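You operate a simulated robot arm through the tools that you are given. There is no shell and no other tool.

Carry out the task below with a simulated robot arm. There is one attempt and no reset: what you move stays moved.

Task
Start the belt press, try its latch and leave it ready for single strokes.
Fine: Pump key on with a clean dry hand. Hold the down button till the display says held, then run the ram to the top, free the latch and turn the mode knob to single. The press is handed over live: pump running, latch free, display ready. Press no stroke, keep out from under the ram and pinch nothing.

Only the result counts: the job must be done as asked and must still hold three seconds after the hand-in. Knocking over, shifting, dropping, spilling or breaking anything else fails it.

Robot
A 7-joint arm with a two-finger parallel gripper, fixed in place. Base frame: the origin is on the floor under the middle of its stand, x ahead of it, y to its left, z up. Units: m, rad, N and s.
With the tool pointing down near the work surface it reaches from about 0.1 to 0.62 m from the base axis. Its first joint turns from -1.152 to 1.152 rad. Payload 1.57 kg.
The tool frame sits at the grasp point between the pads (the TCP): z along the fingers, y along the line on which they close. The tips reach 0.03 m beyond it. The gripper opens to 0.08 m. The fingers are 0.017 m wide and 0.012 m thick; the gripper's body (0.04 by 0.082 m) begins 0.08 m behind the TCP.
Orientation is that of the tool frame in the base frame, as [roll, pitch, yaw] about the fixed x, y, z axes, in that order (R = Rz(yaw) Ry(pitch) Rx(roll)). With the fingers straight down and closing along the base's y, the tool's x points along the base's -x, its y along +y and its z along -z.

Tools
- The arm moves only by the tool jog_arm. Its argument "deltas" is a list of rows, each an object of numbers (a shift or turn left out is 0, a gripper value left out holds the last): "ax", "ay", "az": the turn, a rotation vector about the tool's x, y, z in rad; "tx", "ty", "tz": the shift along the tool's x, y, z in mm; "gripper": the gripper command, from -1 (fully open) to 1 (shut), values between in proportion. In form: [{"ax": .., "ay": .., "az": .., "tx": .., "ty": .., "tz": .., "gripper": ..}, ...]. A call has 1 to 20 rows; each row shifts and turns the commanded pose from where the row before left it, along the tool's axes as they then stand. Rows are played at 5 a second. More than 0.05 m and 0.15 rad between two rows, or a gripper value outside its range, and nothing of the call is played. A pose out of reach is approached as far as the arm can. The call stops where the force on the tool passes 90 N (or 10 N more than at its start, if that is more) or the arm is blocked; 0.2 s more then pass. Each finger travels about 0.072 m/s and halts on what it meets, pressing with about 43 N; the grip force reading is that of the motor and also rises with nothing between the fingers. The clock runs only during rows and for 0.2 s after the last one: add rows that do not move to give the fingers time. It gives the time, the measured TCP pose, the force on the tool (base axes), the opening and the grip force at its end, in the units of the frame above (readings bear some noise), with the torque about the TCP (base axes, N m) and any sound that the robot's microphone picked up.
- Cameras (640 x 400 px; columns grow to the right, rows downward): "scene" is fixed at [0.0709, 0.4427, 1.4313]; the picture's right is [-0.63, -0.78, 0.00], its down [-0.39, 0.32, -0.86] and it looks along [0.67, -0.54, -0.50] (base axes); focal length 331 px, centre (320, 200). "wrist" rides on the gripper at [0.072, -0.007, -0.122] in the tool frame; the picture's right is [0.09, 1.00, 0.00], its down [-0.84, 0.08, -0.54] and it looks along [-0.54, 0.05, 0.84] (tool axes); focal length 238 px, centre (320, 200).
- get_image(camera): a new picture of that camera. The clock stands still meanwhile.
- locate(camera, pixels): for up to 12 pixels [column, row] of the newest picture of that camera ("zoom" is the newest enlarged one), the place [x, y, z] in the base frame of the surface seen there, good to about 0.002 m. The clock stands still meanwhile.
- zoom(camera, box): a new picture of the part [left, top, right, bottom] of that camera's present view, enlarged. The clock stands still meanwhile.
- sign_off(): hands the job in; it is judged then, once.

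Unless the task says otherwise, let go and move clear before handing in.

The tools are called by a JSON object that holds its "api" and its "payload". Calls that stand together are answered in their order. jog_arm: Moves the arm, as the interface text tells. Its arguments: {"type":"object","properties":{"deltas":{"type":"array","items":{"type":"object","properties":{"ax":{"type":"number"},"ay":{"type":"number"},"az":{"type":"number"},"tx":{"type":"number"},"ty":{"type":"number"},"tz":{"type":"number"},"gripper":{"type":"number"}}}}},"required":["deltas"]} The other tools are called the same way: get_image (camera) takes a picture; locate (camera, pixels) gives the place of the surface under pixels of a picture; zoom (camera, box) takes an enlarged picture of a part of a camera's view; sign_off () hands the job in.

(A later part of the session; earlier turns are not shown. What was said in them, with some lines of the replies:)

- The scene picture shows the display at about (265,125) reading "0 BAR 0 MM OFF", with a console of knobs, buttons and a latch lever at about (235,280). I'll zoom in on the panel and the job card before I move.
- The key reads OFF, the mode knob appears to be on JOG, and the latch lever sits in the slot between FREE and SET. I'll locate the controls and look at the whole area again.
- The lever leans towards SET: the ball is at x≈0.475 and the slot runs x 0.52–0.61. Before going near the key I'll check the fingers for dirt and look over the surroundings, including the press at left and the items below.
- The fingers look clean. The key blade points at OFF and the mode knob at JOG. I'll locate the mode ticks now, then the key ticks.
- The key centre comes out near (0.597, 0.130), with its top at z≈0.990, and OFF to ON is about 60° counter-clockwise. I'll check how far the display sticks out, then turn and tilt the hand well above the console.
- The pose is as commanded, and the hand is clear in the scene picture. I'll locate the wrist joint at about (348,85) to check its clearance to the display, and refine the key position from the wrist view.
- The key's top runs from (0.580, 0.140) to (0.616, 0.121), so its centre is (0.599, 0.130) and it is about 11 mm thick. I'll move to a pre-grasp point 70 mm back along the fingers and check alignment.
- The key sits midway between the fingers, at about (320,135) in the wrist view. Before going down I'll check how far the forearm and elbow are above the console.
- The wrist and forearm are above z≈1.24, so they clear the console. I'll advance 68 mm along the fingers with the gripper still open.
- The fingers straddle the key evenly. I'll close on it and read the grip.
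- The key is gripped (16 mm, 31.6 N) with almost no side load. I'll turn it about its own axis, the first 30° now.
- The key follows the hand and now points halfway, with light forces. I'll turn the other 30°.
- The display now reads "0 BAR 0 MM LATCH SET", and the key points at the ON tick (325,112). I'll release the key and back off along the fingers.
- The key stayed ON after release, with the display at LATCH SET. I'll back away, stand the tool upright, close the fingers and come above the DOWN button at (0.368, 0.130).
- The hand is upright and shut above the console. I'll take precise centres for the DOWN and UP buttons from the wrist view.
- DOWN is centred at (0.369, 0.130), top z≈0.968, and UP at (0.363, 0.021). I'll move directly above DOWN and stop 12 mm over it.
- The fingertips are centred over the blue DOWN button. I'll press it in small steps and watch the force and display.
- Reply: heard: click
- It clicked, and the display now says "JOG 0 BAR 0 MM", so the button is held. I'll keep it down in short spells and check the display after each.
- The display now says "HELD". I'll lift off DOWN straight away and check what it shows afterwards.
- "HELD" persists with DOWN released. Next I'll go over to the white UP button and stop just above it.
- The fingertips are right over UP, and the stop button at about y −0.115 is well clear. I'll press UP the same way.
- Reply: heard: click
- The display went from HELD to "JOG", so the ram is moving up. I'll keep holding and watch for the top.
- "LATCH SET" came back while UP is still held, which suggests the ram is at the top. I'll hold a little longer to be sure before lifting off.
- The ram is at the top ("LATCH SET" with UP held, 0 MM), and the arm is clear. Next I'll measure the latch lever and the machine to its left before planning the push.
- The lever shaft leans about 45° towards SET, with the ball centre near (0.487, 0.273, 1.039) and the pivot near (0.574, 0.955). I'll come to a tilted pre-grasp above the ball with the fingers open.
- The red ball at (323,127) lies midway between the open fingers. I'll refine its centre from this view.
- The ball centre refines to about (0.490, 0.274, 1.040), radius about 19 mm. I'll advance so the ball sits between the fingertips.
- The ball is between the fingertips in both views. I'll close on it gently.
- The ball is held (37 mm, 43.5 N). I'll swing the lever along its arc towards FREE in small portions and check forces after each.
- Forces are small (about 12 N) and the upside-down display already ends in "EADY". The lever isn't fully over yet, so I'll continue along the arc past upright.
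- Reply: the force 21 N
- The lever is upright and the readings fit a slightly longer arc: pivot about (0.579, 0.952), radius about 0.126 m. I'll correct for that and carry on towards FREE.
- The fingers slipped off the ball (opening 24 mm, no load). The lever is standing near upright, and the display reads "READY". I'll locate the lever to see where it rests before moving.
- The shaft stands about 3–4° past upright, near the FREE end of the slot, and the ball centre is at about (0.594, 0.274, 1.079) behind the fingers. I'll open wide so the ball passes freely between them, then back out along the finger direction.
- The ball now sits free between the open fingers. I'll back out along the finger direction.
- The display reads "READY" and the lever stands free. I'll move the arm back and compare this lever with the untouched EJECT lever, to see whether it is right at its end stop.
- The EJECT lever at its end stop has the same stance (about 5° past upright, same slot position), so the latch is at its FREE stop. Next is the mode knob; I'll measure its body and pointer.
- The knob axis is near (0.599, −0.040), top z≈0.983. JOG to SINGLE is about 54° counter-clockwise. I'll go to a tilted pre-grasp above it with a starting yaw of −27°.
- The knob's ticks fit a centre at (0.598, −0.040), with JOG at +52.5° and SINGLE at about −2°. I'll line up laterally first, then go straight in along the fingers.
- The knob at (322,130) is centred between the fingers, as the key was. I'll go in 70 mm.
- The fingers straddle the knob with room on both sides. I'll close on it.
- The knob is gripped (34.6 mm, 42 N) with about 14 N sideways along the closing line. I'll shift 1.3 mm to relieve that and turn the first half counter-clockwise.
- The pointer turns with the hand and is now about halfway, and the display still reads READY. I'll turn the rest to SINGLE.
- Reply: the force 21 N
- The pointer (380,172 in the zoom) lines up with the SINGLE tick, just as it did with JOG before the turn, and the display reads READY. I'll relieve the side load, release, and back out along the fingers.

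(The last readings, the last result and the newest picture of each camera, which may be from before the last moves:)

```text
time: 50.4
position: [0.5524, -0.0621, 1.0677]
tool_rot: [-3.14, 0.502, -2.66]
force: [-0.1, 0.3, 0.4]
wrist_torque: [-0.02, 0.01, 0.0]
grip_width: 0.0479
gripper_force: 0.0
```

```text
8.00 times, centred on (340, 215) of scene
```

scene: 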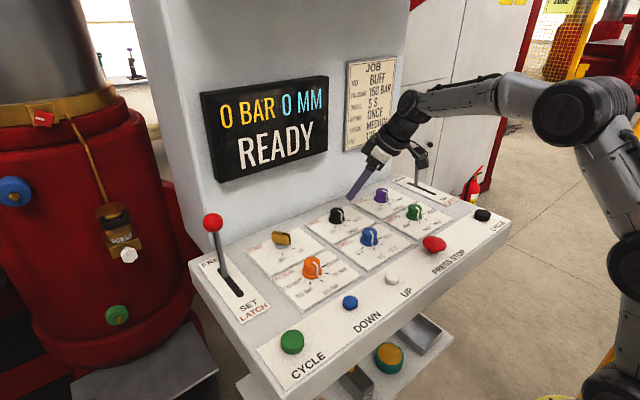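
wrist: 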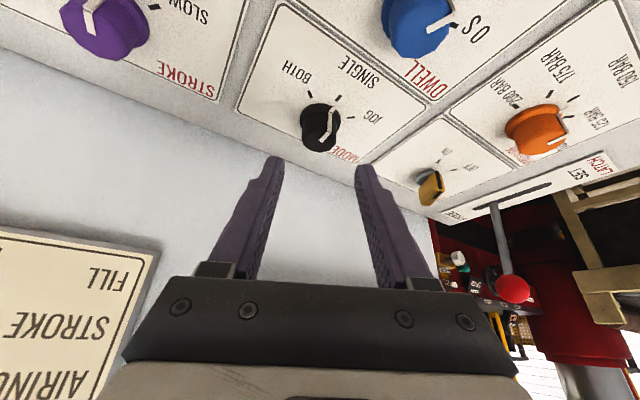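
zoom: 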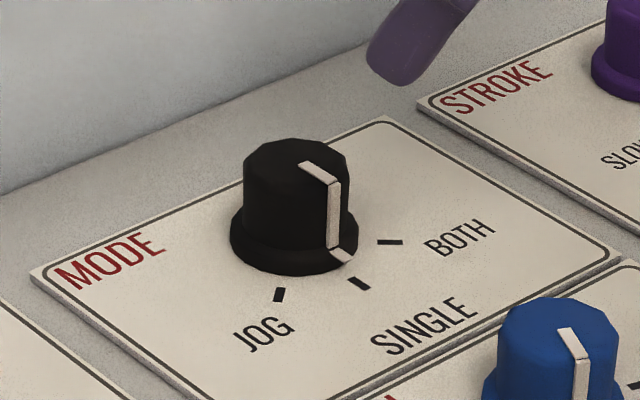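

The pointer sits close to the SINGLE tick. I'll check its angle numerically, and check the key and lever again.

{"api": "locate", "payload": {"camera": "zoom", "pixels": [[342, 256], [334, 220], [334, 200], [325, 178], [312, 170], [359, 284], [279, 294], [390, 242], [235, 240], [355, 230], [300, 145], [290, 270]]}}

{"api": "zoom", "payload": {"camera": "wrist", "box": [275, 70, 375, 170]}}

{"api": "zoom", "payload": {"camera": "scene", "box": [190, 200, 310, 310]}}

```text
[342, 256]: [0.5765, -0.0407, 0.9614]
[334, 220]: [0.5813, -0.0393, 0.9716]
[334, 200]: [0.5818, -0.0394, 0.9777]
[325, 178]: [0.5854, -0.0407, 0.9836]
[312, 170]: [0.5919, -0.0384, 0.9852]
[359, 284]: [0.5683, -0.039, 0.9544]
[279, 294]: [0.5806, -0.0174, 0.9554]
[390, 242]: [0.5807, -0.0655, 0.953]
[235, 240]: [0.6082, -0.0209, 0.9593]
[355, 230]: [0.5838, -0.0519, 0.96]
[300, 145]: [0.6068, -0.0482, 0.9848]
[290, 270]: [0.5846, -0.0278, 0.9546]
```

```text
4.00 times, centred on (325, 120) of wrist
```

zoom: 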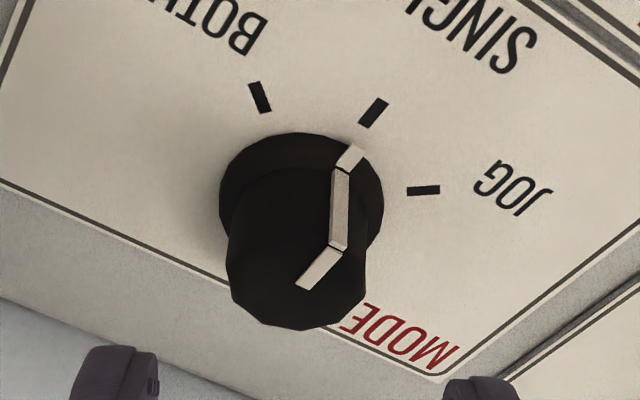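

```text
3.64 times, centred on (250, 255) of scene
```

zoom: 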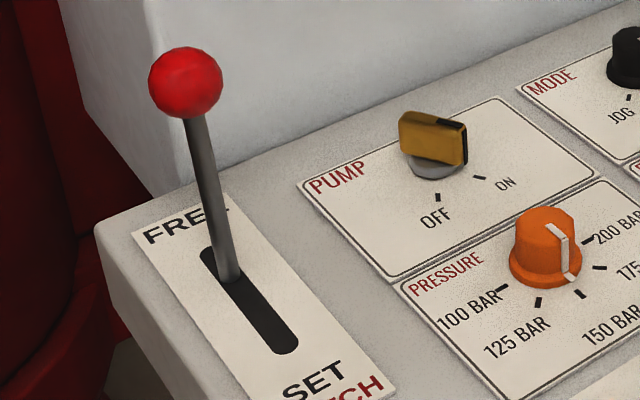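

The pointer lies along −x from the knob centre, onto the SINGLE tick, the key points at ON and the lever is at FREE. I'll move the arm well clear and let some seconds pass to see that everything holds.

{"api": "jog_arm", "payload": {"deltas": [{"tx": 10.7, "ty": 22.1, "tz": -30.3}, {"tx": 10.7, "ty": 22.1, "tz": -30.3}, {"tx": 10.7, "ty": 22.1, "tz": -30.3}, {"tx": 10.7, "ty": 22.1, "tz": -30.3}, {"tx": 10.7, "ty": 22.1, "tz": -30.3}, {"tx": 10.7, "ty": 22.1, "tz": -30.3}, {"tx": 10.7, "ty": 22.1, "tz": -30.3}, {}, {}, {}, {}, {}, {}, {}, {}, {}, {}]}}

{"api": "get_image", "payload": {"camera": "scene"}}

{"api": "get_image", "payload": {"camera": "wrist"}}

{"api": "zoom", "payload": {"camera": "scene", "box": [190, 190, 370, 310]}}

```text
time: 54.0
position: [0.3332, -0.0042, 1.2195]
tool_rot: [-3.139, 0.5, -2.662]
force: [-0.2, 0.4, 0.5]
wrist_torque: [0.01, 0.01, 0.04]
grip_width: 0.0481
gripper_force: 0.0
```

```text
taken
```

scene: 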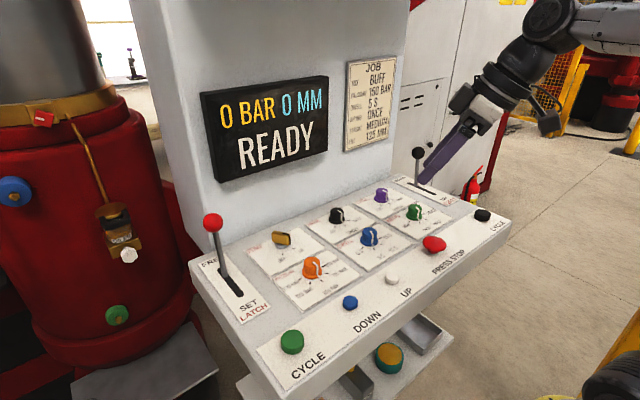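

```text
taken
```

wrist: 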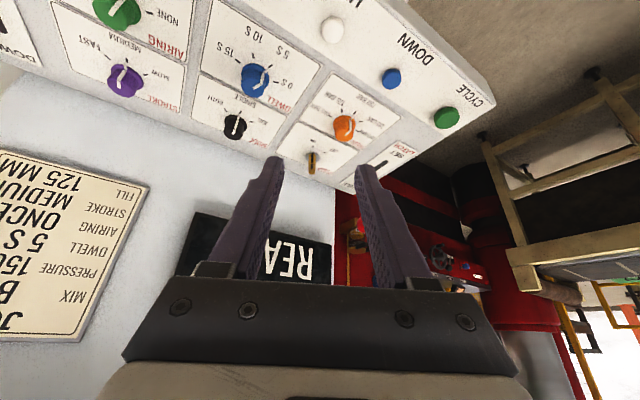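

```text
3.33 times, centred on (280, 250) of scene
```

zoom: 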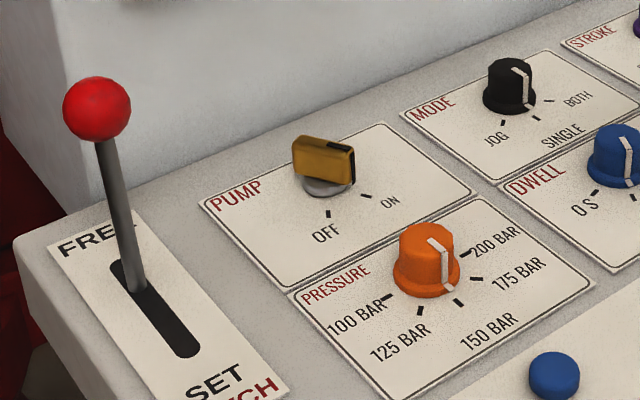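

With the arm clear and over three seconds passed since the knob was released, the display holds "0 BAR 0 MM READY". The key is at ON, the latch at FREE, the mode knob at SINGLE, and the other controls are unchanged. I'm handing the job in.

{"api": "sign_off", "payload": {}}

```text
The job is handed in.
```

The press is handed in live: the pump key is ON, the latch is FREE, the mode knob is on SINGLE and the display reads "0 BAR 0 MM READY". It still read READY with the arm clear, just before I handed in. The result of the judging wasn't shown to me.

- **Pump key:** I turned it on before the fingers had touched anything else. They looked clean in the pictures.
- **Latch trial:** I held DOWN until the display said HELD, then held UP until LATCH SET came back. I took that as the ram being at the top, since the display read 0 MM throughout.
- **Latch lever:** My grip slipped off the ball just past upright, and the lever stayed there. Its lean matches the untouched EJECT lever at its end stop to within about 1°, so I took it as fully FREE and did not push further.
- **Mode knob:** The pointer sits on the SINGLE tick to within about 3°.

I didn't touch the CYCLE buttons or the press stop, and saw nothing else moved.
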